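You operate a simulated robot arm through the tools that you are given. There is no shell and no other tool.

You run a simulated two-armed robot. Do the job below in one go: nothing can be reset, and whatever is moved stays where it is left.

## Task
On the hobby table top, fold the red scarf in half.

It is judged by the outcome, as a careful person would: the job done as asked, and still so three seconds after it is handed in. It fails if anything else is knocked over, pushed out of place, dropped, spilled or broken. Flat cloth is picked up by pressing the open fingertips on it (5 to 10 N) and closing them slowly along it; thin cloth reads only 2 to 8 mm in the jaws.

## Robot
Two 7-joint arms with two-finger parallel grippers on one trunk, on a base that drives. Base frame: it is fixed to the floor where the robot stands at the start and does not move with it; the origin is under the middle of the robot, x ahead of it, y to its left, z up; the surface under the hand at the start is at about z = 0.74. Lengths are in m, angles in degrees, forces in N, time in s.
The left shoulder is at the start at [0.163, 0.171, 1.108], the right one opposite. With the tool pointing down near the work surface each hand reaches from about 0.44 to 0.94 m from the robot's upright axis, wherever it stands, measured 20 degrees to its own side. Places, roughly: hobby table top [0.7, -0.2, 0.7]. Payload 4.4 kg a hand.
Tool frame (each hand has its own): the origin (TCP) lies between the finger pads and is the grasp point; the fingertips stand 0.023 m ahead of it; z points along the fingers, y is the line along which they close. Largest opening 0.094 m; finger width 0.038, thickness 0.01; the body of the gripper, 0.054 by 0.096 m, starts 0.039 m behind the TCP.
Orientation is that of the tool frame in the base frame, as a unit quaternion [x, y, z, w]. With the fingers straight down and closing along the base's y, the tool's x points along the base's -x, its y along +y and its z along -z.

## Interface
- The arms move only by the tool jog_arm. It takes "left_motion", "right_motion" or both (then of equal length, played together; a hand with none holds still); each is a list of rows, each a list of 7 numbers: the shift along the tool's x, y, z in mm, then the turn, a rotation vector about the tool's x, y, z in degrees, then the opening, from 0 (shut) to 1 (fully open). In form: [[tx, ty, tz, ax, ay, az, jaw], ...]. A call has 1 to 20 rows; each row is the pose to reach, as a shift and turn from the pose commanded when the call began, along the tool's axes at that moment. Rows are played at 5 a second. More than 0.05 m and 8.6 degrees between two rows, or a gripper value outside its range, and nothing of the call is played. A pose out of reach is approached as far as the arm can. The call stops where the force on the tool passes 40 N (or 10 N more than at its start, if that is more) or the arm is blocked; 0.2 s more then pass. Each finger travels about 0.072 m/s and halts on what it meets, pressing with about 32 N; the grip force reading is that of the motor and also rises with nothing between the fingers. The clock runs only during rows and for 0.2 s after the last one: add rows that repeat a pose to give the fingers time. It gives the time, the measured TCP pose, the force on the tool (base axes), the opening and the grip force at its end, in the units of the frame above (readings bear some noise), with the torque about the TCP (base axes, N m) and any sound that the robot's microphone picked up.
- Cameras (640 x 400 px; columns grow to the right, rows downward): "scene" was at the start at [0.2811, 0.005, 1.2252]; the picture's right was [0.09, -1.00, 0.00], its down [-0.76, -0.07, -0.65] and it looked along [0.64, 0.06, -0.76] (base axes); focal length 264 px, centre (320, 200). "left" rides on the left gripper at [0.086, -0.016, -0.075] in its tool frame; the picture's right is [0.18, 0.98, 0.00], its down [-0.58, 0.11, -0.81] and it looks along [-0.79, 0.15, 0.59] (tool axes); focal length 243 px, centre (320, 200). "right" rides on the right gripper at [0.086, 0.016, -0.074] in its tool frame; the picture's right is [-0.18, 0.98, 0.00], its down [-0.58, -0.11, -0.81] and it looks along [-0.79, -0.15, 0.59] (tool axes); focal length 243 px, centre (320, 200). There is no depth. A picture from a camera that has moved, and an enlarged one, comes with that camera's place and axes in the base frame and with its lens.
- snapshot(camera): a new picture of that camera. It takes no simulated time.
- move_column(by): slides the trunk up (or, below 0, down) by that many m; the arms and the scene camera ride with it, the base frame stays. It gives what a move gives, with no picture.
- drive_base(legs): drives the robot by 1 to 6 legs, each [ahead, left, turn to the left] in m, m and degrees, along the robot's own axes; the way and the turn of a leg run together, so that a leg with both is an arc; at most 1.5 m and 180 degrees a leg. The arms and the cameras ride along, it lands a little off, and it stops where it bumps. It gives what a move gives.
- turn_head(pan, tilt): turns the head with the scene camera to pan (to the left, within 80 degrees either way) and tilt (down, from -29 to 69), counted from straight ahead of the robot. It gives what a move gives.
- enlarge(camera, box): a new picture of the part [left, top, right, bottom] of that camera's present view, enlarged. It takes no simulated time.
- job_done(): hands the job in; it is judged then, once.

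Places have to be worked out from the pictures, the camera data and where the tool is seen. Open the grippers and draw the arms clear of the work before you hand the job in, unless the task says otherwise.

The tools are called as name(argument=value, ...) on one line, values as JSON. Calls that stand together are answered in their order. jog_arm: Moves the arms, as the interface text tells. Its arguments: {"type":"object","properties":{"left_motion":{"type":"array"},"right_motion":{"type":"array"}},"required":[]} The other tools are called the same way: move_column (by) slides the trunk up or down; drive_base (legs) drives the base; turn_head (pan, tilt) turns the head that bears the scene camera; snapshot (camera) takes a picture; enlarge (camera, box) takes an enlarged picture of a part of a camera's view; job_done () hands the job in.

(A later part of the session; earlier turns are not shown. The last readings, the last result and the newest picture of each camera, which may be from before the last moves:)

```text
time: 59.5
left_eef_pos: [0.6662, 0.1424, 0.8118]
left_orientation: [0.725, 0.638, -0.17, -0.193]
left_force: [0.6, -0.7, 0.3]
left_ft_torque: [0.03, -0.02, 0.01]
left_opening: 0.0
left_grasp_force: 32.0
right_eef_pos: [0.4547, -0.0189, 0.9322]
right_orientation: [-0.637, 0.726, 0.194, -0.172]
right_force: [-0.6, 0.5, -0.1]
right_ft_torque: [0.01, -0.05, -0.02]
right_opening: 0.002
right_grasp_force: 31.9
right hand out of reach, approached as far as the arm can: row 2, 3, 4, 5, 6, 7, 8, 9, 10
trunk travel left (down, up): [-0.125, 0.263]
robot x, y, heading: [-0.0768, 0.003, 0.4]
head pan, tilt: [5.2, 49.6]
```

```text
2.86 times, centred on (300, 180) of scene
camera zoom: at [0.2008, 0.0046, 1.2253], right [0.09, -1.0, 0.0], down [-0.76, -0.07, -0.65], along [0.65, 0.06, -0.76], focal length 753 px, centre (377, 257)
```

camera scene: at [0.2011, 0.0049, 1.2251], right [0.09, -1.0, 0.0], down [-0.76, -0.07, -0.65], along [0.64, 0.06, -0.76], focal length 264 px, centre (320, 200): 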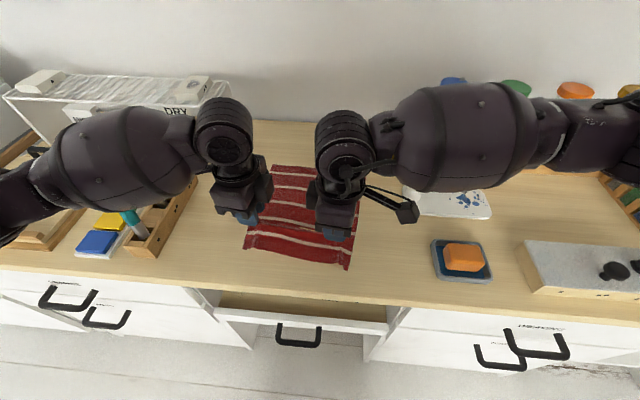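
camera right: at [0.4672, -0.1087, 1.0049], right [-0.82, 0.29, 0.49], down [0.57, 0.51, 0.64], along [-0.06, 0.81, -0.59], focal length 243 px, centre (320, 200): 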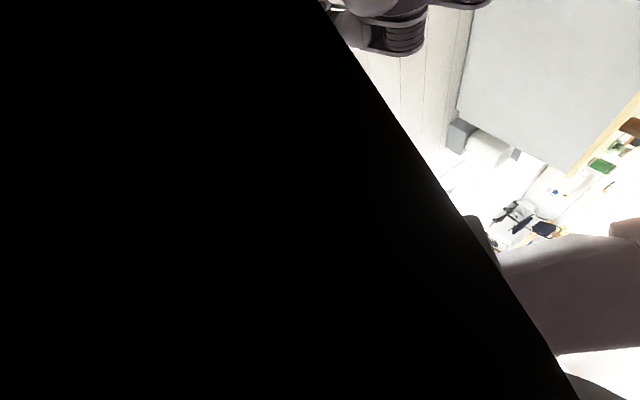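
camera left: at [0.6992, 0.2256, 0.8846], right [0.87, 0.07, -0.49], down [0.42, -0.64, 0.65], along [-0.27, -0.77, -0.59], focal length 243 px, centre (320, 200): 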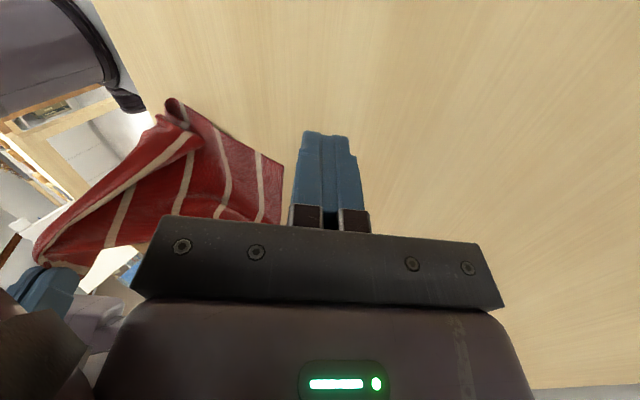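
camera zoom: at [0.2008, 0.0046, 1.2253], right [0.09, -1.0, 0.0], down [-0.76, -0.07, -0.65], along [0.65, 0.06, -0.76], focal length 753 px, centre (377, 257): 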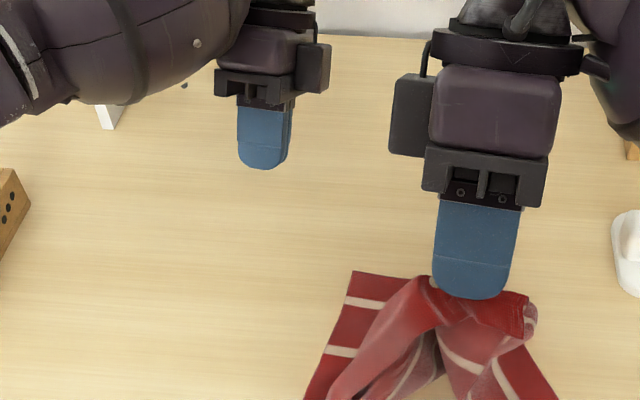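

The right arm could not follow the tilt in this yaw and swung back toward the robot; the left lost the cloth and the right still holds it. I look at the whole scene before going on.

snapshot(camera="scene")

```text
taken
camera scene: at [0.2008, 0.0046, 1.2253], right [0.09, -1.0, 0.0], down [-0.76, -0.07, -0.65], along [0.65, 0.06, -0.76], focal length 264 px, centre (320, 200)
```

scene: 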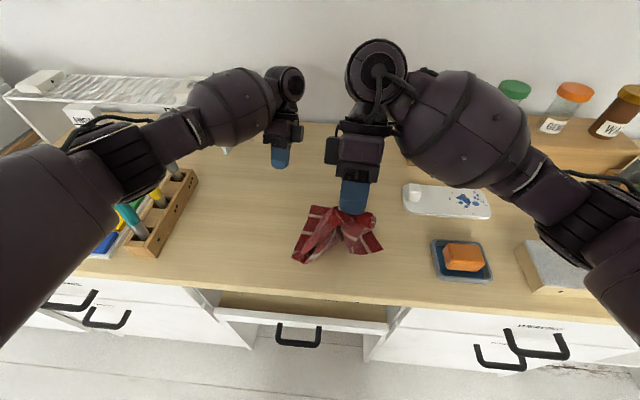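

Nothing else was disturbed. I straighten both hands back to vertical while raising them 60 mm, in small steps, to get the right arm back into a sound posture.

jog_arm(left_motion=[[0, -6, -10.4, -3, 0, 0, 0], [0, -12, -20.8, -6, 0, 0, 0], [0, -18, -31.2, -9, 0, 0, 0], [0, -24, -41.6, -12, 0, 0, 0], [0, -30, -52, -15, 0, 0, 0], [0, -30, -52, -18, 0, 0, 0], [0, -30, -52, -21, 0, 0, 0], [0, -30, -52, -24, 0, 0, 0], [0, -30, -52, -27, 0, 0, 0], [0, -30, -52, -30, 0, 0, 0]], right_motion=[[0, 3, -5, 3, 0, 0, 0], [0, 6, -10, 6, 0, 0, 0], [0, 9, -16, 9, 0, 0, 0], [0, 12, -21, 12, 0, 0, 0], [0, 15, -26, 15, 0, 0, 0], [0, 18, -31, 18, 0, 0, 0], [0, 21, -36, 21, 0, 0, 0], [0, 24, -42, 24, 0, 0, 0], [0, 27, -47, 27, 0, 0, 0], [0, 30, -52, 30, 0, 0, 0]])

snapshot(camera="scene")

snapshot(camera="left")

```text
time: 61.7
left_eef_pos: [0.666, 0.1431, 0.8708]
left_orientation: [0.75, 0.661, 0.0, 0.002]
left_force: [0.3, 0.7, 0.7]
left_ft_torque: [0.0, 0.03, 0.01]
left_opening: 0.0
left_grasp_force: 31.8
right_eef_pos: [0.4554, -0.0218, 0.9909]
right_orientation: [-0.661, 0.75, -0.001, 0.0]
right_force: [-0.4, 0.0, -0.2]
right_ft_torque: [-0.01, 0.03, 0.0]
right_opening: 0.002
right_grasp_force: 32.0
trunk travel left (down, up): [-0.125, 0.263]
robot x, y, heading: [-0.08, 0.0028, -0.3]
head pan, tilt: [5.2, 49.6]
```

```text
taken
camera scene: at [0.2008, 0.005, 1.2253], right [0.09, -1.0, 0.0], down [-0.76, -0.07, -0.65], along [0.65, 0.06, -0.76], focal length 264 px, centre (320, 200)
```

scene: 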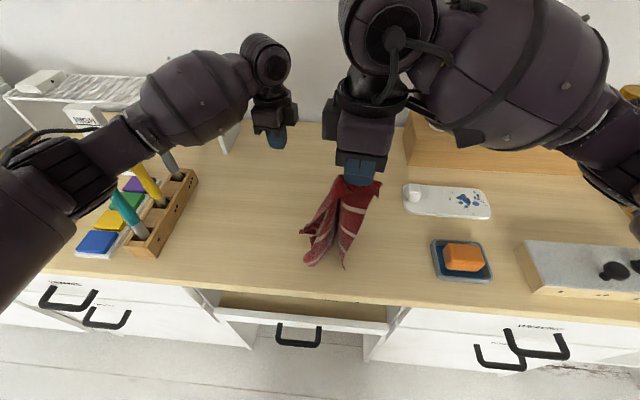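

```text
taken
camera left: at [0.6596, 0.2307, 0.9456], right [1.0, 0.06, 0.0], down [0.03, -0.59, 0.81], along [0.05, -0.81, -0.59], focal length 243 px, centre (320, 200)
```

left: 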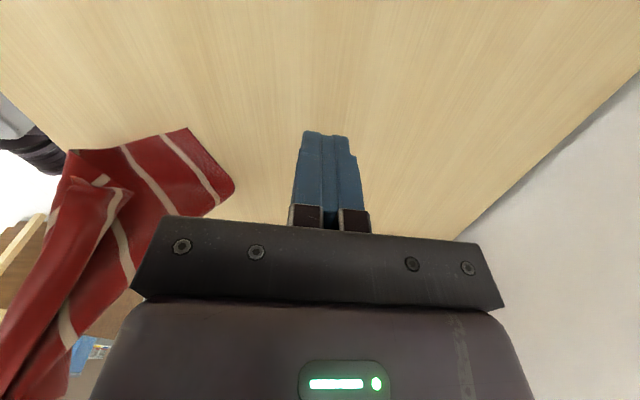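

The right hand holds the near-right corner with the cloth hanging beneath it, and both wrists are vertical again. A better way to fold is to pinch both ends of the midline, lift so the halves hang together, and lay them down; first I need the cloth flat, so I look closely at how it hangs.

enlarge(camera="scene", box=[270, 160, 410, 290])

enlarge(camera="left", box=[0, 80, 280, 400])

snapshot(camera="right")

```text
3.08 times, centred on (340, 225) of scene
camera zoom: at [0.2008, 0.005, 1.2253], right [0.09, -1.0, 0.0], down [-0.76, -0.07, -0.65], along [0.65, 0.06, -0.76], focal length 811 px, centre (258, 123)
```

zoom: 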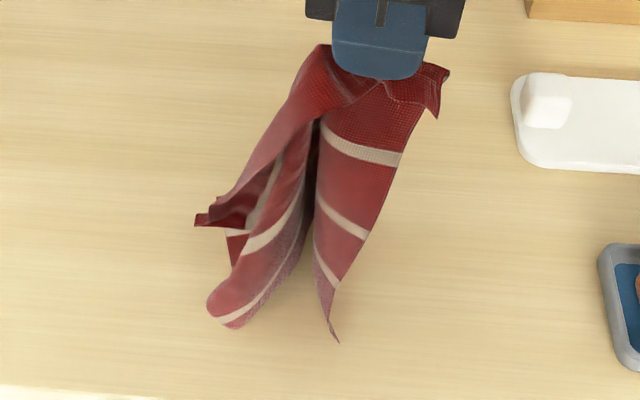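

```text
1.25 times, centred on (140, 240) of left
camera zoom: at [0.6596, 0.2307, 0.9456], right [1.0, 0.06, 0.0], down [0.03, -0.59, 0.81], along [0.05, -0.81, -0.59], focal length 303 px, centre (545, 150)
```

zoom: 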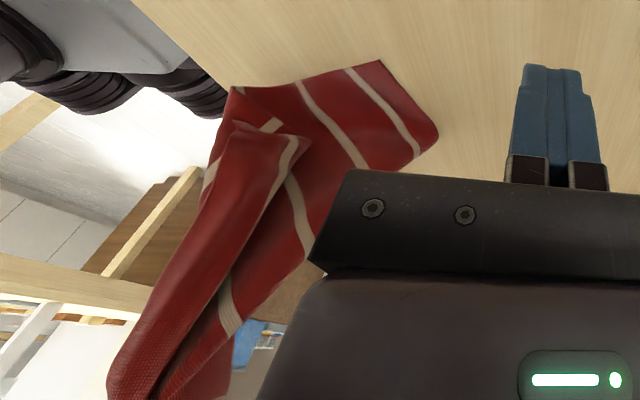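

```text
taken
camera right: at [0.4289, -0.106, 1.0658], right [-0.95, 0.31, 0.0], down [0.18, 0.56, 0.81], along [0.25, 0.77, -0.59], focal length 243 px, centre (320, 200)
```

right: 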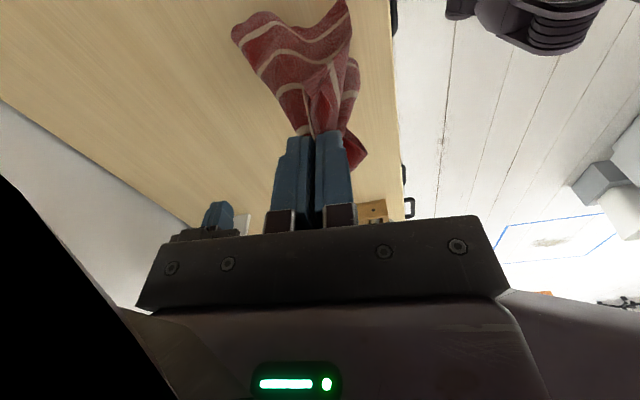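

The near-left corner hangs on the left side and the far-right on the right, so laying the cloth while moving back toward the robot should spread it. First I park the left hand up and to the left, out of the way, and raise the right 40 mm.

jog_arm(left_motion=[[0, -15, -25, 0, 0, 0, 0], [0, -40, -50, 0, 0, 0, 0], [0, -70, -75, 0, 0, 0, 0], [5, -95, -100, 0, 0, 0, 0], [30, -115, -110, 0, 0, 0, 0], [65, -125, -110, 0, 0, 0, 0], [100, -128, -110, 0, 0, 0, 0], [135, -128, -110, 0, 0, 0, 0], [172, -128, -110, 0, 0, 0, 0]], right_motion=[[0, 0, -5, 0, 0, 0, 0], [0, 0, -10, 0, 0, 0, 0], [0, 0, -15, 0, 0, 0, 0], [0, 0, -20, 0, 0, 0, 0], [0, 0, -25, 0, 0, 0, 0], [0, 0, -30, 0, 0, 0, 0], [0, 0, -35, 0, 0, 0, 0], [0, 0, -40, 0, 0, 0, 0], [0, 0, -40, 0, 0, 0, 0]])

snapshot(camera="scene")

```text
time: 63.7
left_eef_pos: [0.5612, 0.3306, 0.9778]
left_orientation: [0.751, 0.661, 0.0, 0.002]
left_force: [0.6, 0.2, 0.0]
left_ft_torque: [-0.03, 0.02, -0.01]
left_opening: 0.0001
left_grasp_force: 32.8
right_eef_pos: [0.4567, -0.0221, 1.0314]
right_orientation: [-0.662, 0.75, 0.0, 0.0]
right_force: [-0.1, 0.8, 0.5]
right_ft_torque: [0.04, 0.02, 0.03]
right_opening: 0.0017
right_grasp_force: 31.7
trunk travel left (down, up): [-0.125, 0.263]
robot x, y, heading: [-0.0797, -0.0009, 0.1]
head pan, tilt: [5.2, 49.6]
```

```text
taken
camera scene: at [0.201, 0.0053, 1.2252], right [0.09, -1.0, 0.0], down [-0.76, -0.07, -0.65], along [0.65, 0.06, -0.76], focal length 264 px, centre (320, 200)
```

scene: 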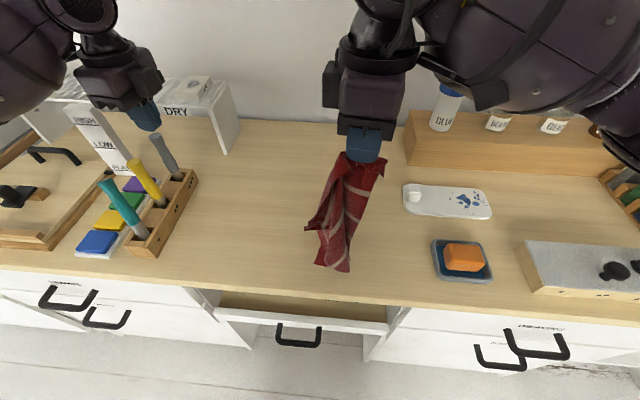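

The left is parked clear and the cloth hangs freely. I carry the right forward and slightly left to about (0.64, 0.06) at this height.

jog_arm(right_motion=[[-10, -18, 0, 0, 0, 0, 0], [-22, -40, 0, 0, 0, 0, 0], [-36, -62, 0, 0, 0, 0, 0], [-50, -84, 0, 0, 0, 0, 0], [-64, -106, 0, 0, 0, 0, 0], [-78, -128, 0, 0, 0, 0, 0], [-90, -150, 0, 0, 0, 0, 0], [-102, -170, 0, 0, 0, 0, 0], [-102, -170, 0, 0, 0, 0, 0], [-102, -170, 0, 0, 0, 0, 0]])

snapshot(camera="scene")

snapshot(camera="left")

```text
time: 65.9
left_eef_pos: [0.5618, 0.3292, 0.9799]
left_orientation: [0.751, 0.66, -0.001, 0.001]
left_force: [-0.4, 0.0, 0.3]
left_ft_torque: [0.01, 0.04, -0.01]
left_opening: 0.0001
left_grasp_force: 32.3
right_eef_pos: [0.5064, -0.0022, 1.0323]
right_orientation: [-0.661, 0.751, -0.001, 0.0]
right_force: [-0.1, 0.7, -0.1]
right_ft_torque: [-0.01, 0.03, 0.01]
right_opening: 0.002
right_grasp_force: 31.5
right hand out of reach, approached as far as the arm can: row 3, 4, 5, 6, 7, 8, 9, 10
trunk travel left (down, up): [-0.125, 0.263]
robot x, y, heading: [-0.0805, -0.0023, -0.1]
head pan, tilt: [5.2, 49.6]
```

```text
taken
camera scene: at [0.2011, 0.0049, 1.2252], right [0.09, -1.0, 0.0], down [-0.76, -0.07, -0.65], along [0.64, 0.06, -0.76], focal length 264 px, centre (320, 200)
```

scene: 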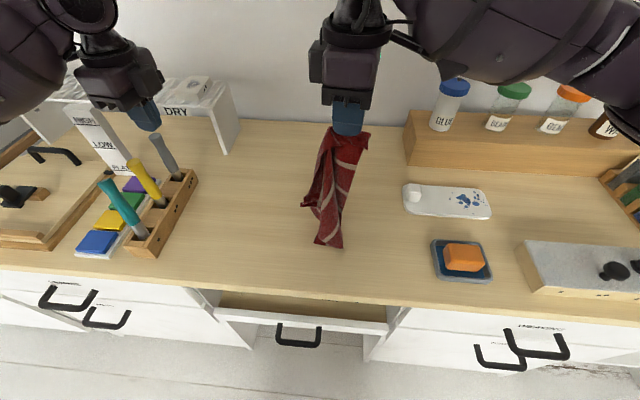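

```text
taken
camera left: at [0.5551, 0.4175, 1.0537], right [1.0, 0.06, 0.0], down [0.03, -0.59, 0.81], along [0.05, -0.81, -0.59], focal length 243 px, centre (320, 200)
```

left: 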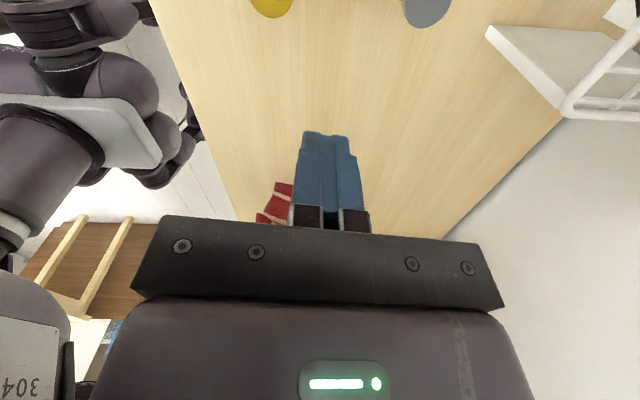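

At this yaw the right arm cannot go forward. I instead yaw it 40° clockwise, carry the cloth to about (0.66, -0.11), and will lay it moving back and to the left, which should give an axis-aligned layout.

jog_arm(right_motion=[[15, 0, 0, 0, 0, 7, 0], [30, -5, 0, 0, 0, 14, 0], [45, -15, 0, 0, 0, 21, 0], [58, -30, 0, 0, 0, 28, 0], [70, -50, 0, 0, 0, 35, 0], [80, -72, 0, 0, 0, 40, 0], [86, -96, 0, 0, 0, 40, 0], [88, -120, 0, 0, 0, 40, 0], [88, -144, 0, 0, 0, 40, 0], [88, -167, 0, 0, 0, 40, 0], [88, -167, 0, 0, 0, 40, 0]])

snapshot(camera="scene")

```text
time: 68.3
left_eef_pos: [0.5609, 0.3303, 0.9796]
left_orientation: [0.75, 0.661, 0.0, 0.001]
left_force: [-0.2, 0.1, -0.4]
left_ft_torque: [0.03, -0.03, 0.0]
left_opening: 0.0
left_grasp_force: 31.8
right_eef_pos: [0.6645, -0.1123, 1.0258]
right_orientation: [-0.365, 0.931, 0.0, 0.0]
right_force: [0.2, 0.6, -0.5]
right_ft_torque: [0.0, -0.01, 0.0]
right_opening: 0.0018
right_grasp_force: 31.6
trunk travel left (down, up): [-0.125, 0.263]
robot x, y, heading: [-0.0778, 0.0016, 0.1]
head pan, tilt: [5.2, 49.6]
```

```text
taken
camera scene: at [0.2009, 0.0048, 1.2253], right [0.09, -1.0, 0.0], down [-0.76, -0.07, -0.65], along [0.65, 0.06, -0.76], focal length 264 px, centre (320, 200)
```

scene: 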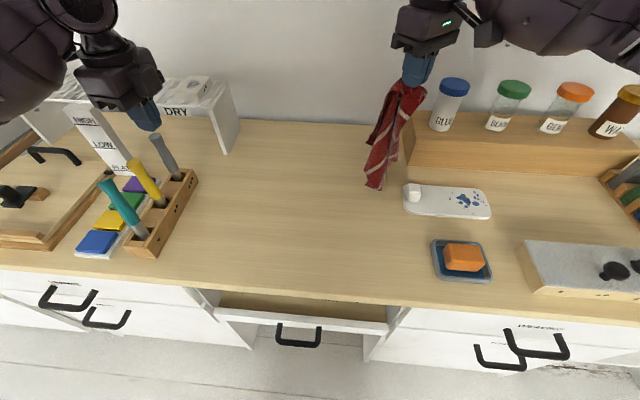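

The arm got there and the cloth hangs with its tip near (0.667, -0.09). I zoom in to see how the panels face before lowering.

enlarge(camera="scene", box=[340, 60, 450, 210])

snapshot(camera="right")

```text
2.67 times, centred on (395, 135) of scene
camera zoom: at [0.2009, 0.0048, 1.2253], right [0.09, -1.0, 0.0], down [-0.76, -0.07, -0.65], along [0.65, 0.06, -0.76], focal length 703 px, centre (120, 373)
```

zoom: 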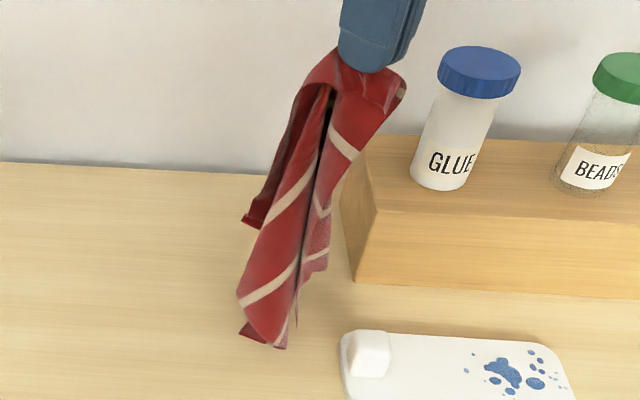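

```text
taken
camera right: at [0.5897, -0.1605, 1.1001], right [-0.53, 0.85, 0.0], down [0.5, 0.31, 0.81], along [0.68, 0.43, -0.59], focal length 243 px, centre (320, 200)
```

right: 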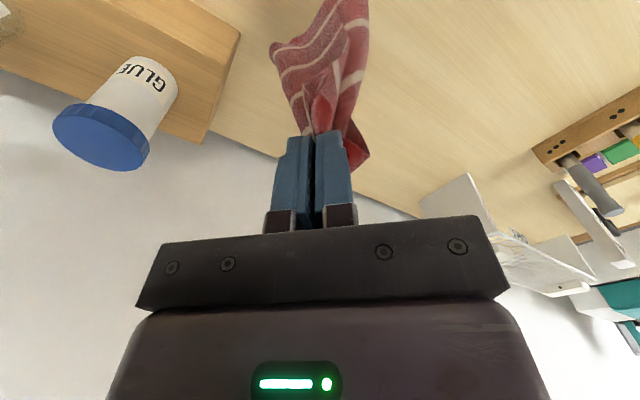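

The near-left corner is on the left and the bottom tip rests under the hand, clear of the shelf. I start laying the cloth: the right hand moves back and to the left while staying just below taut.

jog_arm(right_motion=[[1, 20, 0, 0, 0, 0, 0], [2, 40, -2, 0, 0, 0, 0], [3, 60, -4, 0, 0, 0, 0], [3, 80, -4, 0, 0, 0, 0], [4, 100, -2, 0, 0, 0, 0], [5, 120, 2, 0, 0, 0, 0], [6, 140, 6, 0, 0, 0, 0], [7, 160, 15, 0, 0, 0, 0], [8, 180, 28, 0, 0, 0, 0], [9, 200, 46, 0, 0, 0, 0], [9, 200, 46, 0, 0, 0, 0]])

snapshot(camera="scene")

snapshot(camera="right")

```text
time: 70.7
left_eef_pos: [0.5619, 0.3298, 0.978]
left_orientation: [0.751, 0.66, 0.001, 0.001]
left_force: [-0.2, 0.5, -0.3]
left_ft_torque: [-0.01, -0.03, -0.01]
left_opening: 0.0
left_grasp_force: 32.2
right_eef_pos: [0.5225, 0.0267, 0.9803]
right_orientation: [-0.364, 0.931, 0.0, 0.0]
right_force: [0.9, 0.0, 0.0]
right_ft_torque: [-0.01, 0.03, 0.03]
right_opening: 0.0017
right_grasp_force: 31.5
trunk travel left (down, up): [-0.125, 0.263]
robot x, y, heading: [-0.0792, 0.0019, -0.0]
head pan, tilt: [5.2, 49.6]
```

```text
taken
camera scene: at [0.2009, 0.0048, 1.2253], right [0.09, -1.0, 0.0], down [-0.76, -0.07, -0.65], along [0.65, 0.06, -0.76], focal length 264 px, centre (320, 200)
```

scene: 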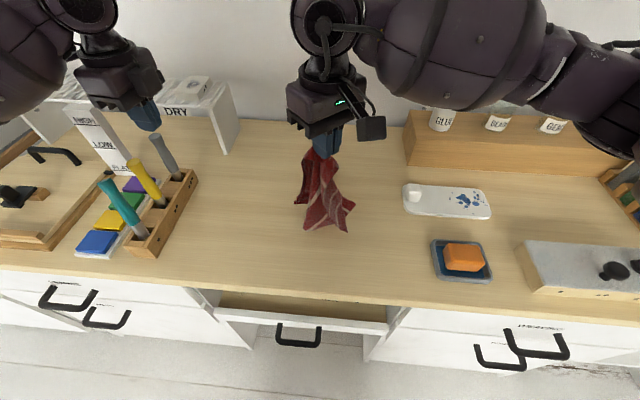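

```text
taken
camera right: at [0.4482, -0.0201, 1.0528], right [-0.53, 0.85, 0.0], down [0.5, 0.31, 0.81], along [0.68, 0.43, -0.59], focal length 243 px, centre (320, 200)
```

right: 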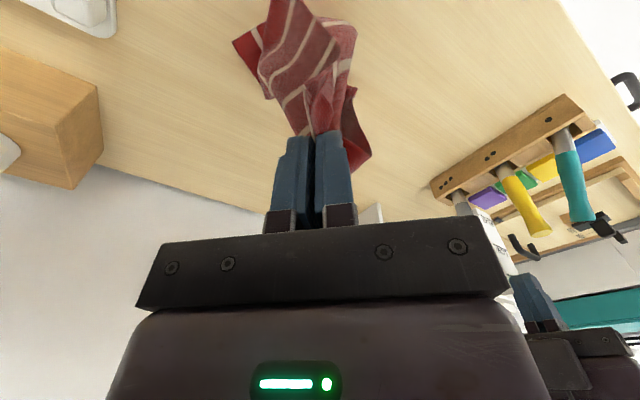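

The light cloth slides along instead of trailing, so it is still nearly below the hand. I lower it while continuing the motion so more of it rests on the table, then look.

jog_arm(right_motion=[[0, 5, 20, 0, 0, 0, 0], [0, 12, 40, 0, 0, 0, 0], [0, 20, 60, 0, 0, 0, 0], [1, 30, 80, 0, 0, 0, 0], [1, 42, 100, 0, 0, 0, 0], [1, 55, 120, 0, 0, 0, 0], [1, 68, 140, 0, 0, 0, 0], [1, 80, 158, 0, 0, 0, 0], [1, 92, 175, 0, 0, 0, 0], [1, 102, 190, 0, 0, 0, 0], [1, 102, 190, 0, 0, 0, 0]])

snapshot(camera="scene")

snapshot(camera="right")

```text
time: 73.1
left_eef_pos: [0.562, 0.33, 0.9797]
left_orientation: [0.75, 0.661, 0.0, 0.001]
left_force: [-0.6, 0.3, 0.2]
left_ft_torque: [-0.01, 0.05, 0.01]
left_opening: 0.0002
left_grasp_force: 32.2
right_eef_pos: [0.4544, 0.1015, 0.7908]
right_orientation: [-0.365, 0.931, 0.001, 0.0]
right_force: [-0.5, -0.6, 0.1]
right_ft_torque: [0.01, 0.01, 0.03]
right_opening: 0.0019
right_grasp_force: 31.9
trunk travel left (down, up): [-0.125, 0.263]
robot x, y, heading: [-0.0779, 0.0026, 0.2]
head pan, tilt: [5.2, 49.6]
```

```text
taken
camera scene: at [0.201, 0.0049, 1.2252], right [0.09, -1.0, 0.0], down [-0.76, -0.07, -0.65], along [0.65, 0.06, -0.76], focal length 264 px, centre (320, 200)
```

scene: 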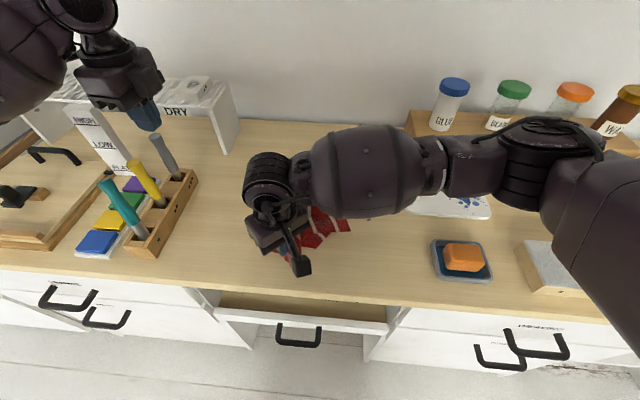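

```text
taken
camera right: at [0.3799, 0.0542, 0.8639], right [-0.53, 0.85, 0.0], down [0.5, 0.31, 0.81], along [0.68, 0.43, -0.59], focal length 243 px, centre (320, 200)
```

right: 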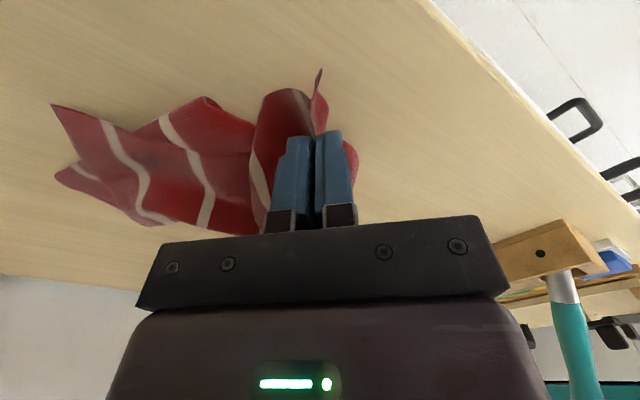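

The cloth now lies crumpled on the table with two free corners near (0.52, -0.03) and (0.59, -0.04). I lower the right to the table, release, lift away to the right, and take a clear picture to plan the spreading.

jog_arm(right_motion=[[0, 3, 10, 0, 0, 0, 0], [0, 5, 20, 0, 0, 0, 0], [0, 5, 20, 0, 0, 0, 0.15], [0, 5, 20, 0, 0, 0, 0.3], [0, 5, 10, 0, 0, 0, 0.4], [0, 5, -10, 0, 0, 0, 0.4], [0, 5, -45, 0, 0, 0, 0.4], [0, 5, -90, 0, 0, 0, 0.4], [10, -20, -120, 0, 0, 0, 0.4], [25, -50, -140, 0, 0, 0, 0.4], [40, -85, -150, 0, 0, 0, 0.4], [60, -120, -160, 0, 0, 0, 0.4], [80, -150, -160, 0, 0, 0, 0.4], [105, -180, -160, 0, 0, 0, 0.4]])

snapshot(camera="scene")

```text
time: 76.1
left_eef_pos: [0.5604, 0.3282, 0.98]
left_orientation: [0.751, 0.661, 0.0, 0.001]
left_force: [0.3, 0.1, 1.3]
left_ft_torque: [0.02, 0.01, -0.01]
left_opening: 0.0
left_grasp_force: 32.0
right_eef_pos: [0.4966, -0.1, 0.9503]
right_orientation: [-0.366, 0.931, 0.001, 0.001]
right_force: [-0.1, -0.7, 1.1]
right_ft_torque: [0.0, -0.02, 0.01]
right_opening: 0.0376
right_grasp_force: 0.0
trunk travel left (down, up): [-0.125, 0.263]
robot x, y, heading: [-0.0801, 0.0027, 0.0]
head pan, tilt: [5.2, 49.6]
```

```text
taken
camera scene: at [0.2007, 0.0042, 1.2254], right [0.09, -1.0, 0.0], down [-0.76, -0.07, -0.65], along [0.65, 0.06, -0.76], focal length 264 px, centre (320, 200)
```

scene: 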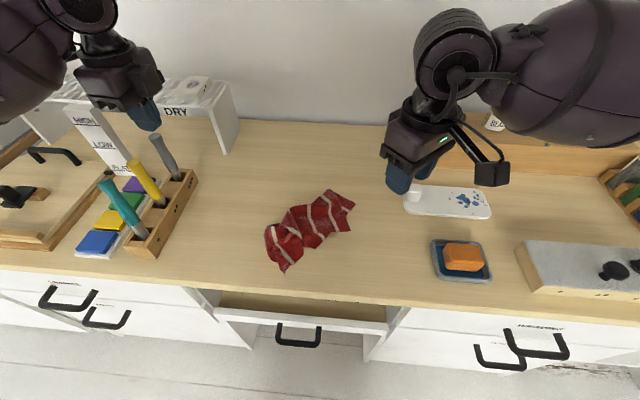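

enlarge(camera="scene", box=[250, 175, 370, 285])

enlarge(camera="right", box=[200, 0, 640, 260])

```text
3.64 times, centred on (310, 230) of scene
camera zoom: at [0.2007, 0.0042, 1.2254], right [0.09, -1.0, 0.0], down [-0.76, -0.07, -0.65], along [0.65, 0.06, -0.76], focal length 958 px, centre (356, 91)
```

zoom: 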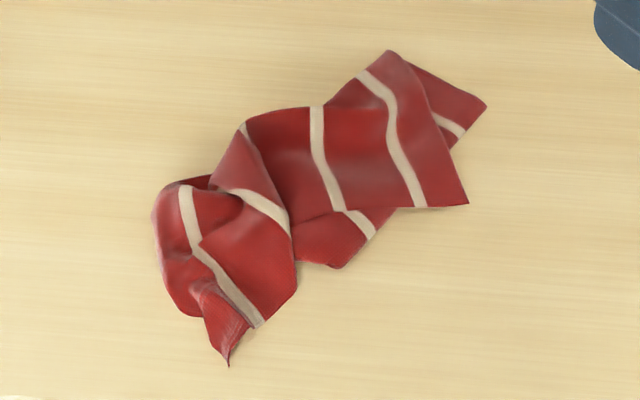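

```text
1.45 times, centred on (420, 130) of right
camera zoom: at [0.4223, -0.148, 1.0244], right [-0.53, 0.85, 0.0], down [0.5, 0.31, 0.81], along [0.68, 0.43, -0.59], focal length 353 px, centre (174, 302)
```

zoom: 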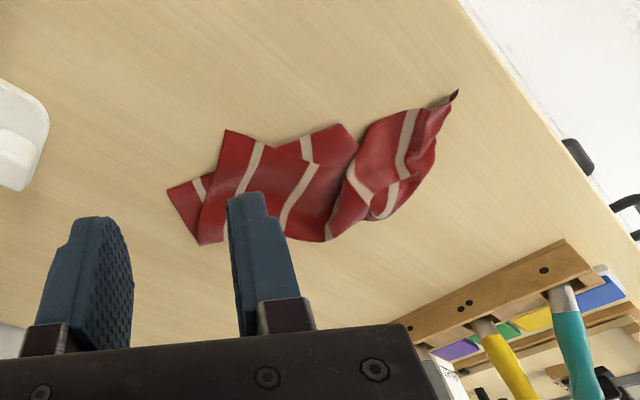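

The cloth is folded over itself: both far corners point right, K1 on top near (0.532, -0.034) and K2 below near (0.610, -0.045), with the far edge creased near (0.65, 0.02). I plan to flip K1 over to the left with the left hand, then take K2 with the right and let the sheet hang open; first I clear the right hand and bring the left above K1.

jog_arm(left_motion=[[0, 0, 0, 0, 0, 0, 0.1], [0, 0, 0, 0, 0, 0, 0.26], [-37, 3, 0, 0, 0, 0, 0.26], [-74, 6, 0, 0, 0, 0, 0.26], [-111, 10, 0, 0, 0, 0, 0.26], [-148, 13, 0, 0, 0, 0, 0.26], [-185, 16, 0, 0, 0, 0, 0.26], [-222, 19, 5, 0, 0, 0, 0.26], [-259, 23, 20, 0, 0, 0, 0.26], [-296, 26, 45, 0, 0, 0, 0.26], [-332, 29, 70, 0, 0, 0, 0.26], [-332, 29, 100, 0, 0, 0, 0.26], [-332, 29, 130, 0, 0, 0, 0.26], [-332, 29, 130, 0, 0, 0, 0.26]], right_motion=[[15, -22, 0, 0, 0, 0, 0.4], [30, -44, 0, 0, 0, 0, 0.4], [45, -66, -5, 0, 0, 0, 0.4], [60, -88, -10, 0, 0, 0, 0.4], [74, -109, -20, 0, 0, 0, 0.4], [74, -109, -20, 0, 0, 0, 0.4], [74, -109, -20, 0, 0, 0, 0.4], [74, -109, -20, 0, 0, 0, 0.4], [74, -109, -20, 0, 0, 0, 0.4], [74, -109, -20, 0, 0, 0, 0.4], [74, -109, -20, 0, 0, 0, 0.4], [74, -109, -20, 0, 0, 0, 0.4], [74, -109, -20, 0, 0, 0, 0.4], [74, -109, -20, 0, 0, 0, 0.4]])

snapshot(camera="left")

snapshot(camera="scene")

```text
time: 79.1
left_eef_pos: [0.5485, -0.0026, 0.8518]
left_orientation: [0.75, 0.661, 0.0, 0.001]
left_force: [-0.4, -0.6, -0.8]
left_ft_torque: [0.02, -0.02, 0.0]
left_opening: 0.0242
left_grasp_force: 0.0
right_eef_pos: [0.5174, -0.2308, 0.9708]
right_orientation: [-0.365, 0.931, 0.001, 0.0]
right_force: [-0.5, 0.2, 0.0]
right_ft_torque: [0.0, -0.01, 0.0]
right_opening: 0.0377
right_grasp_force: 0.0
trunk travel left (down, up): [-0.125, 0.263]
robot x, y, heading: [-0.0812, 0.001, -0.0]
head pan, tilt: [5.2, 49.6]
```

```text
taken
camera left: at [0.5417, 0.0852, 0.9271], right [1.0, 0.06, 0.0], down [0.03, -0.59, 0.81], along [0.05, -0.81, -0.59], focal length 243 px, centre (320, 200)
```

left: 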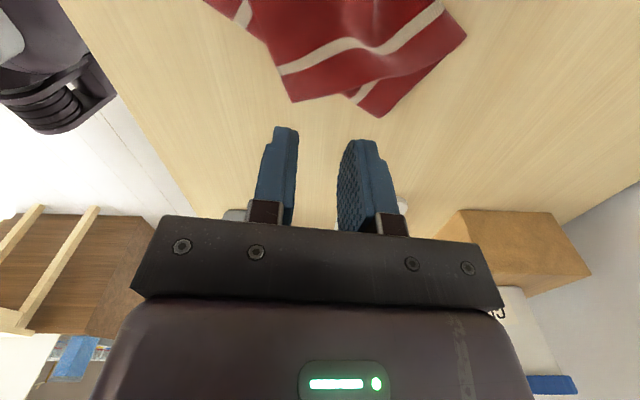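

```text
taken
camera scene: at [0.2007, 0.0049, 1.2254], right [0.09, -1.0, 0.0], down [-0.76, -0.07, -0.65], along [0.65, 0.06, -0.76], focal length 264 px, centre (320, 200)
```

scene: 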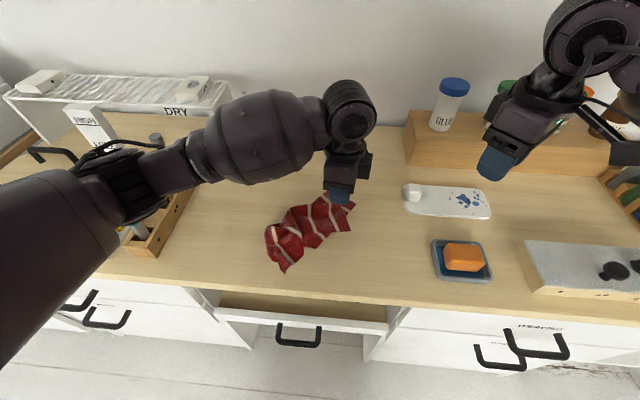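

From the left camera K1 is at (0.526, -0.030) and K2 at (0.602, -0.040). I centre the left hand at (0.546, 0.002) and lower to just above the cloth.

jog_arm(left_motion=[[4, -3, 25, 0, 0, 0, 0.26], [4, -3, 50, 0, 0, 0, 0.26], [4, -3, 68, 0, 0, 0, 0.26], [4, -3, 78, 0, 0, 0, 0.26], [4, -3, 81, 0, 0, 0, 0.26], [4, -3, 81, 0, 0, 0, 0.26]])

enlarge(camera="left", box=[200, 20, 480, 240])

```text
time: 80.5
left_eef_pos: [0.5457, 0.0004, 0.7692]
left_orientation: [0.751, 0.661, 0.0, 0.001]
left_force: [-0.1, 0.3, 0.7]
left_ft_torque: [0.02, 0.01, 0.02]
left_opening: 0.0244
left_grasp_force: 0.2
right_eef_pos: [0.5174, -0.2304, 0.9702]
right_orientation: [-0.365, 0.931, 0.0, 0.001]
right_force: [1.1, 0.8, 0.4]
right_ft_torque: [0.01, -0.01, 0.0]
right_opening: 0.0376
right_grasp_force: 0.1
trunk travel left (down, up): [-0.125, 0.263]
robot x, y, heading: [-0.0818, -0.001, 0.0]
head pan, tilt: [5.2, 49.6]
```

```text
1.82 times, centred on (340, 130) of left
camera zoom: at [0.5382, 0.0885, 0.8447], right [1.0, 0.06, 0.0], down [0.03, -0.59, 0.81], along [0.05, -0.81, -0.59], focal length 441 px, centre (284, 327)
```

zoom: 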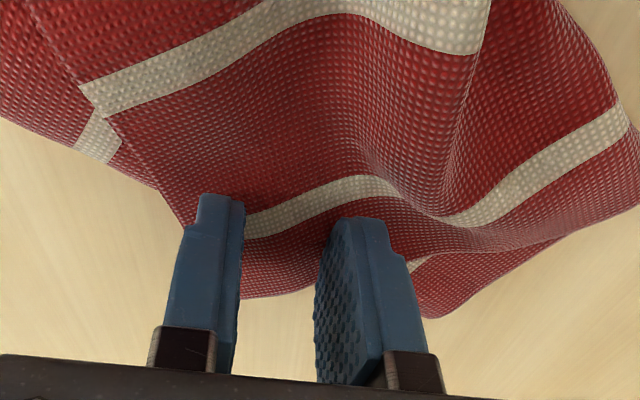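

The fingers straddle the K1 corner well. I lower in 1 mm steps to find contact.

jog_arm(left_motion=[[0, 0, 1, 0, 0, 0, 0.26], [0, 0, 2, 0, 0, 0, 0.26], [0, 0, 3, 0, 0, 0, 0.26], [0, 0, 4, 0, 0, 0, 0.26], [0, 0, 4, 0, 0, 0, 0.26], [0, 0, 4, 0, 0, 0, 0.26]])

```text
time: 81.9
left_eef_pos: [0.5449, 0.0015, 0.7639]
left_orientation: [0.75, 0.661, 0.0, 0.001]
left_force: [0.2, -0.5, 3.0]
left_ft_torque: [0.03, -0.01, -0.02]
left_opening: 0.0241
left_grasp_force: 0.0
right_eef_pos: [0.5186, -0.2308, 0.9707]
right_orientation: [-0.365, 0.931, 0.0, 0.0]
right_force: [0.1, 0.4, 0.1]
right_ft_torque: [-0.04, -0.04, -0.05]
right_opening: 0.0379
right_grasp_force: 0.0
trunk travel left (down, up): [-0.125, 0.263]
robot x, y, heading: [-0.0801, -0.003, -0.0]
head pan, tilt: [5.2, 49.6]
```

Contact at 3 N. I press 0.6 mm more and close slowly, checking at half.

jog_arm(left_motion=[[0, 0, 0.3, 0, 0, 0, 0.26], [0, 0, 0.6, 0, 0, 0, 0.26], [0, 0, 0.6, 0, 0, 0, 0.26], [0, 0, 0.6, 0, 0, 0, 0.245], [0, 0, 0.6, 0, 0, 0, 0.23], [0, 0, 0.6, 0, 0, 0, 0.215], [0, 0, 0.6, 0, 0, 0, 0.2], [0, 0, 0.6, 0, 0, 0, 0.185], [0, 0, 0.6, 0, 0, 0, 0.17], [0, 0, 0.6, 0, 0, 0, 0.155]])

enlarge(camera="left", box=[200, 20, 480, 240])

```text
time: 84.1
left_eef_pos: [0.5445, 0.0002, 0.7643]
left_orientation: [0.751, 0.661, 0.0, 0.002]
left_force: [0.8, -0.5, 6.5]
left_ft_torque: [0.04, -0.08, 0.0]
left_opening: 0.0149
left_grasp_force: 0.5
right_eef_pos: [0.5175, -0.231, 0.971]
right_orientation: [-0.365, 0.931, 0.0, 0.0]
right_force: [0.3, 0.0, 0.8]
right_ft_torque: [-0.02, 0.01, -0.02]
right_opening: 0.0377
right_grasp_force: 0.0
trunk travel left (down, up): [-0.125, 0.263]
robot x, y, heading: [-0.0795, -0.0013, 0.1]
head pan, tilt: [5.2, 49.6]
```

```text
1.82 times, centred on (340, 130) of left
camera zoom: at [0.5384, 0.0884, 0.8399], right [1.0, 0.06, 0.0], down [0.03, -0.59, 0.81], along [0.05, -0.81, -0.59], focal length 441 px, centre (284, 327)
```

zoom: 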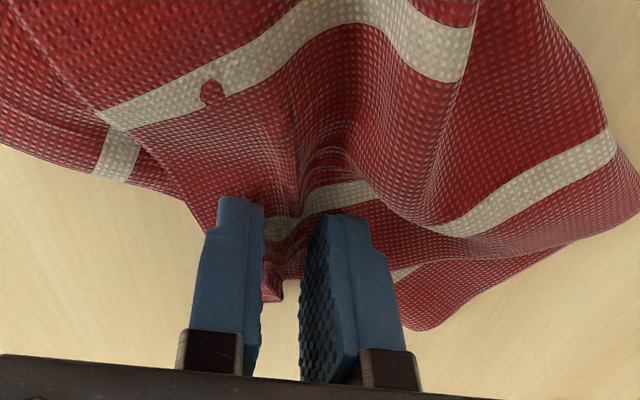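

The cloth is bunching between the left fingers. I finish closing.

jog_arm(left_motion=[[0, 0, 0.2, 0, 0, 0, 0.14], [0, 0, 0.2, 0, 0, 0, 0.125], [0, 0, 0.2, 0, 0, 0, 0.11], [0, 0, 0.2, 0, 0, 0, 0.095], [0, 0, 0.2, 0, 0, 0, 0.08], [0, 0, 0.2, 0, 0, 0, 0.065], [0, 0, 0.2, 0, 0, 0, 0.05], [0, 0, 0.2, 0, 0, 0, 0.03], [0, 0, 0.2, 0, 0, 0, 0.01], [0, 0, 0.2, 0, 0, 0, 0], [0, 0, 0.2, 0, 0, 0, 0], [0, 0, 0.2, 0, 0, 0, 0]])

enlarge(camera="left", box=[200, 20, 480, 240])

```text
time: 86.7
left_eef_pos: [0.5446, 0.0012, 0.766]
left_orientation: [0.751, 0.661, 0.001, 0.001]
left_force: [1.4, -0.2, 9.8]
left_ft_torque: [-0.01, 0.01, -0.01]
left_opening: 0.0022
left_grasp_force: 32.3
right_eef_pos: [0.517, -0.2316, 0.9709]
right_orientation: [-0.365, 0.931, 0.0, -0.001]
right_force: [0.0, 0.1, -0.3]
right_ft_torque: [-0.01, 0.03, -0.03]
right_opening: 0.0378
right_grasp_force: 0.1
trunk travel left (down, up): [-0.125, 0.263]
robot x, y, heading: [-0.0791, -0.0037, -0.3]
head pan, tilt: [5.2, 49.6]
```

```text
1.82 times, centred on (340, 130) of left
camera zoom: at [0.5385, 0.0887, 0.84], right [1.0, 0.06, 0.0], down [0.03, -0.59, 0.81], along [0.05, -0.81, -0.59], focal length 441 px, centre (284, 327)
```

zoom: 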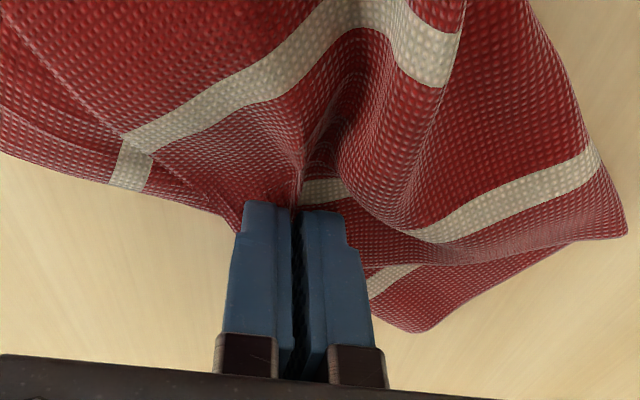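

The left holds K1 (2.2 mm). I lift it and carry it in a low arc forward-left to about (0.70, 0.115) to flip the top layer open.

jog_arm(left_motion=[[0, 0, -12, 0, 0, 0, 0], [3, 4, -28, 0, 0, 0, 0], [12, 14, -44, 0, 0, 0, 0], [26, 28, -58, 0, 0, 0, 0], [42, 45, -66, 0, 0, 0, 0], [58, 63, -70, 0, 0, 0, 0], [74, 80, -68, 0, 0, 0, 0], [90, 98, -62, 0, 0, 0, 0], [106, 115, -52, 0, 0, 0, 0], [120, 131, -40, 0, 0, 0, 0], [134, 144, -28, 0, 0, 0, 0], [134, 144, -28, 0, 0, 0, 0]])

snapshot(camera="scene")

snapshot(camera="left")

```text
time: 89.3
left_eef_pos: [0.7046, 0.117, 0.7915]
left_orientation: [0.751, 0.661, 0.0, 0.002]
left_force: [0.4, -1.0, -0.3]
left_ft_torque: [0.0, 0.0, 0.01]
left_opening: 0.0019
left_grasp_force: 32.3
right_eef_pos: [0.5177, -0.2306, 0.9707]
right_orientation: [-0.365, 0.931, 0.001, 0.0]
right_force: [0.5, -0.3, -0.5]
right_ft_torque: [-0.03, 0.03, -0.01]
right_opening: 0.0373
right_grasp_force: 0.1
trunk travel left (down, up): [-0.125, 0.263]
robot x, y, heading: [-0.0812, 0.0006, -0.2]
head pan, tilt: [5.2, 49.6]
```

```text
taken
camera scene: at [0.2009, 0.0049, 1.2253], right [0.09, -1.0, 0.0], down [-0.76, -0.07, -0.65], along [0.65, 0.06, -0.76], focal length 264 px, centre (320, 200)
```

scene: 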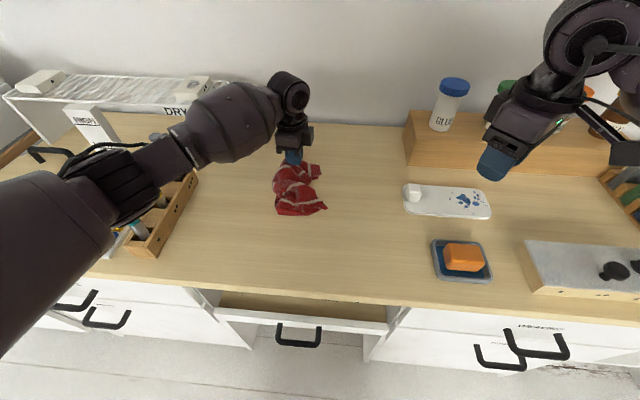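

```text
taken
camera left: at [0.6992, 0.2044, 0.8671], right [1.0, 0.06, 0.0], down [0.03, -0.59, 0.81], along [0.05, -0.81, -0.59], focal length 243 px, centre (320, 200)
```

left: 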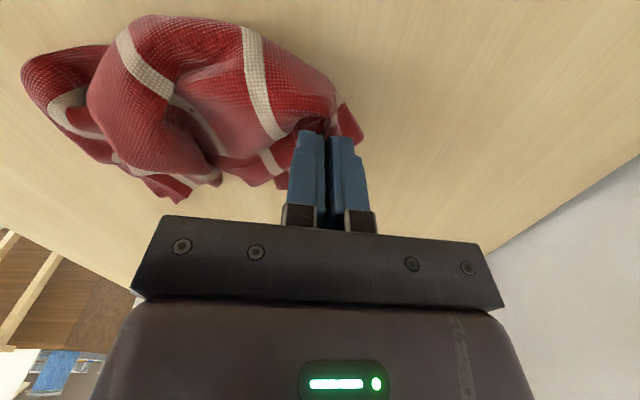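

The light cloth just dragged along and crumpled. Better to let it hang: I lift the left hand with K1 and bring it back to about x = 0.56, then raise the trunk so the cloth hangs free and the right hand can take a neighbouring corner in the air.

jog_arm(left_motion=[[0, -5, -25, 0, 0, 0, 0], [0, -12, -50, 0, 0, 0, 0], [-2, -25, -75, 0, 0, 0, 0], [-5, -45, -100, 0, 0, 0, 0], [-8, -65, -125, 0, 0, 0, 0], [-11, -85, -145, 0, 0, 0, 0], [-14, -105, -160, 0, 0, 0, 0], [-17, -125, -165, 0, 0, 0, 0], [-18, -145, -165, 0, 0, 0, 0], [-18, -145, -165, 0, 0, 0, 0]])

move_column(by=0.15)

snapshot(camera="scene")

snapshot(camera="right")

snapshot(camera="left")

```text
time: 91.5
left_eef_pos: [0.5587, 0.1179, 0.9575]
left_orientation: [0.75, 0.661, 0.0, 0.001]
left_force: [0.0, 0.7, 0.7]
left_ft_torque: [-0.02, 0.01, 0.03]
left_opening: 0.002
left_grasp_force: 31.9
right_eef_pos: [0.5171, -0.2312, 0.9704]
right_orientation: [-0.365, 0.931, 0.001, 0.0]
right_force: [-0.5, -0.5, 0.1]
right_ft_torque: [0.02, -0.01, -0.03]
right_opening: 0.0377
right_grasp_force: 0.1
trunk travel left (down, up): [-0.125, 0.263]
robot x, y, heading: [-0.079, -0.0058, -0.1]
head pan, tilt: [5.2, 49.6]
```

```text
time: 93.2
left_eef_pos: [0.5594, 0.117, 1.1057]
left_orientation: [0.75, 0.661, -0.001, 0.0]
left_force: [-0.8, -0.1, -0.2]
left_ft_torque: [0.01, -0.01, -0.01]
left_opening: 0.0021
left_grasp_force: 31.2
right_eef_pos: [0.5189, -0.2312, 1.1189]
right_orientation: [-0.365, 0.931, 0.0, -0.002]
right_force: [-0.3, 0.3, 0.0]
right_ft_torque: [-0.02, 0.0, 0.02]
right_opening: 0.0378
right_grasp_force: 0.0
trunk travel left (down, up): [-0.275, 0.113]
robot x, y, heading: [-0.0814, -0.0001, 0.1]
head pan, tilt: [5.2, 49.6]
```

```text
taken
camera scene: at [0.0741, 0.005, 1.3921], right [0.09, -1.0, 0.0], down [-0.76, -0.07, -0.65], along [0.64, 0.06, -0.76], focal length 264 px, centre (320, 200)
```

scene: 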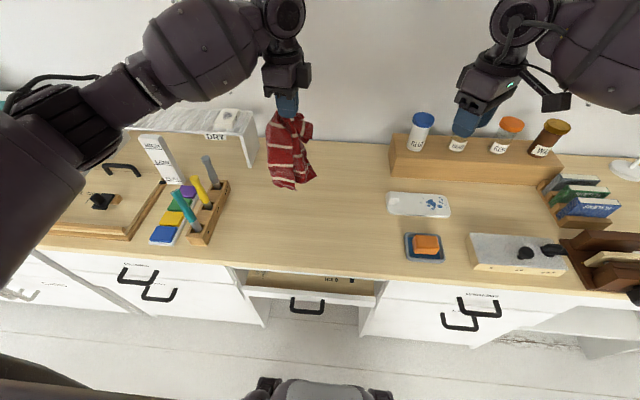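

```text
taken
camera right: at [0.4443, -0.2785, 1.1931], right [-0.53, 0.85, 0.0], down [0.5, 0.32, 0.81], along [0.68, 0.43, -0.59], focal length 243 px, centre (320, 200)
```

right: 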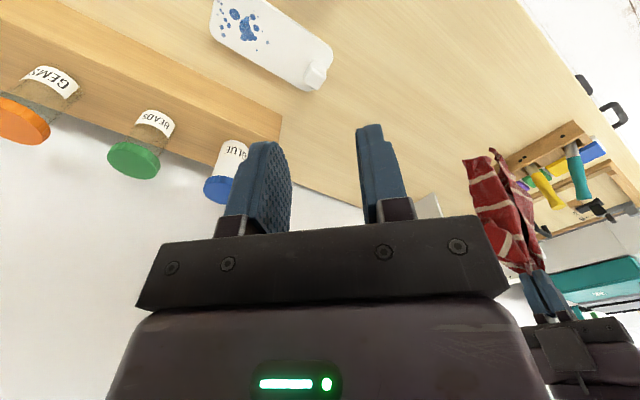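

```text
taken
camera left: at [0.553, 0.2043, 1.1808], right [1.0, 0.06, 0.0], down [0.04, -0.59, 0.81], along [0.05, -0.81, -0.59], focal length 243 px, centre (320, 200)
```

left: 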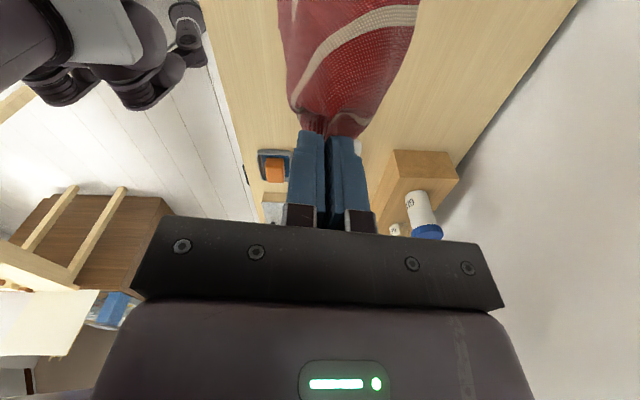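

enlarge(camera="scene", box=[245, 90, 335, 200])

enlarge(camera="right", box=[430, 130, 590, 290])

```text
3.64 times, centred on (290, 145) of scene
camera zoom: at [0.0741, 0.005, 1.3921], right [0.09, -1.0, 0.0], down [-0.76, -0.07, -0.65], along [0.64, 0.06, -0.76], focal length 958 px, centre (429, 400)
```

zoom: 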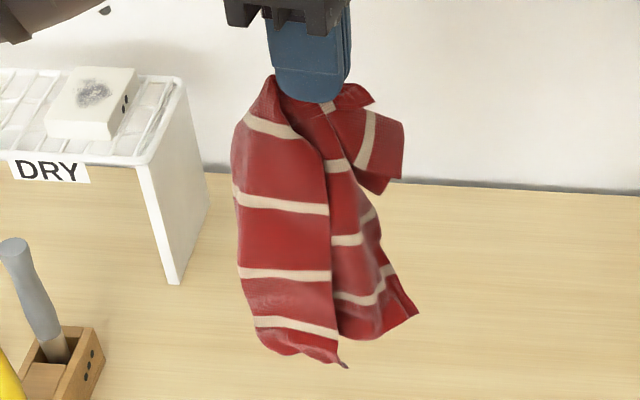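

```text
2.50 times, centred on (510, 210) of right
camera zoom: at [0.4443, -0.2785, 1.1931], right [-0.53, 0.85, 0.0], down [0.5, 0.32, 0.81], along [0.68, 0.43, -0.59], focal length 606 px, centre (-155, 175)
```

zoom: 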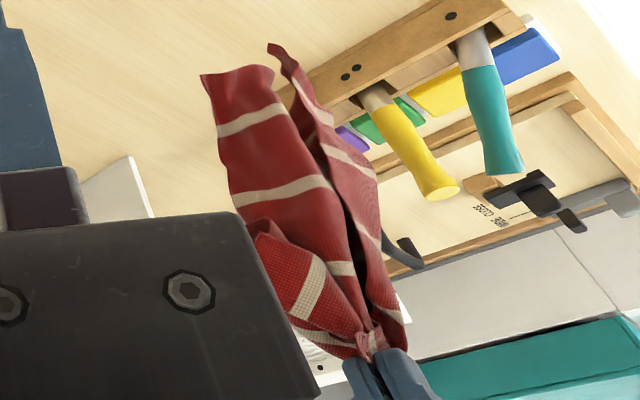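

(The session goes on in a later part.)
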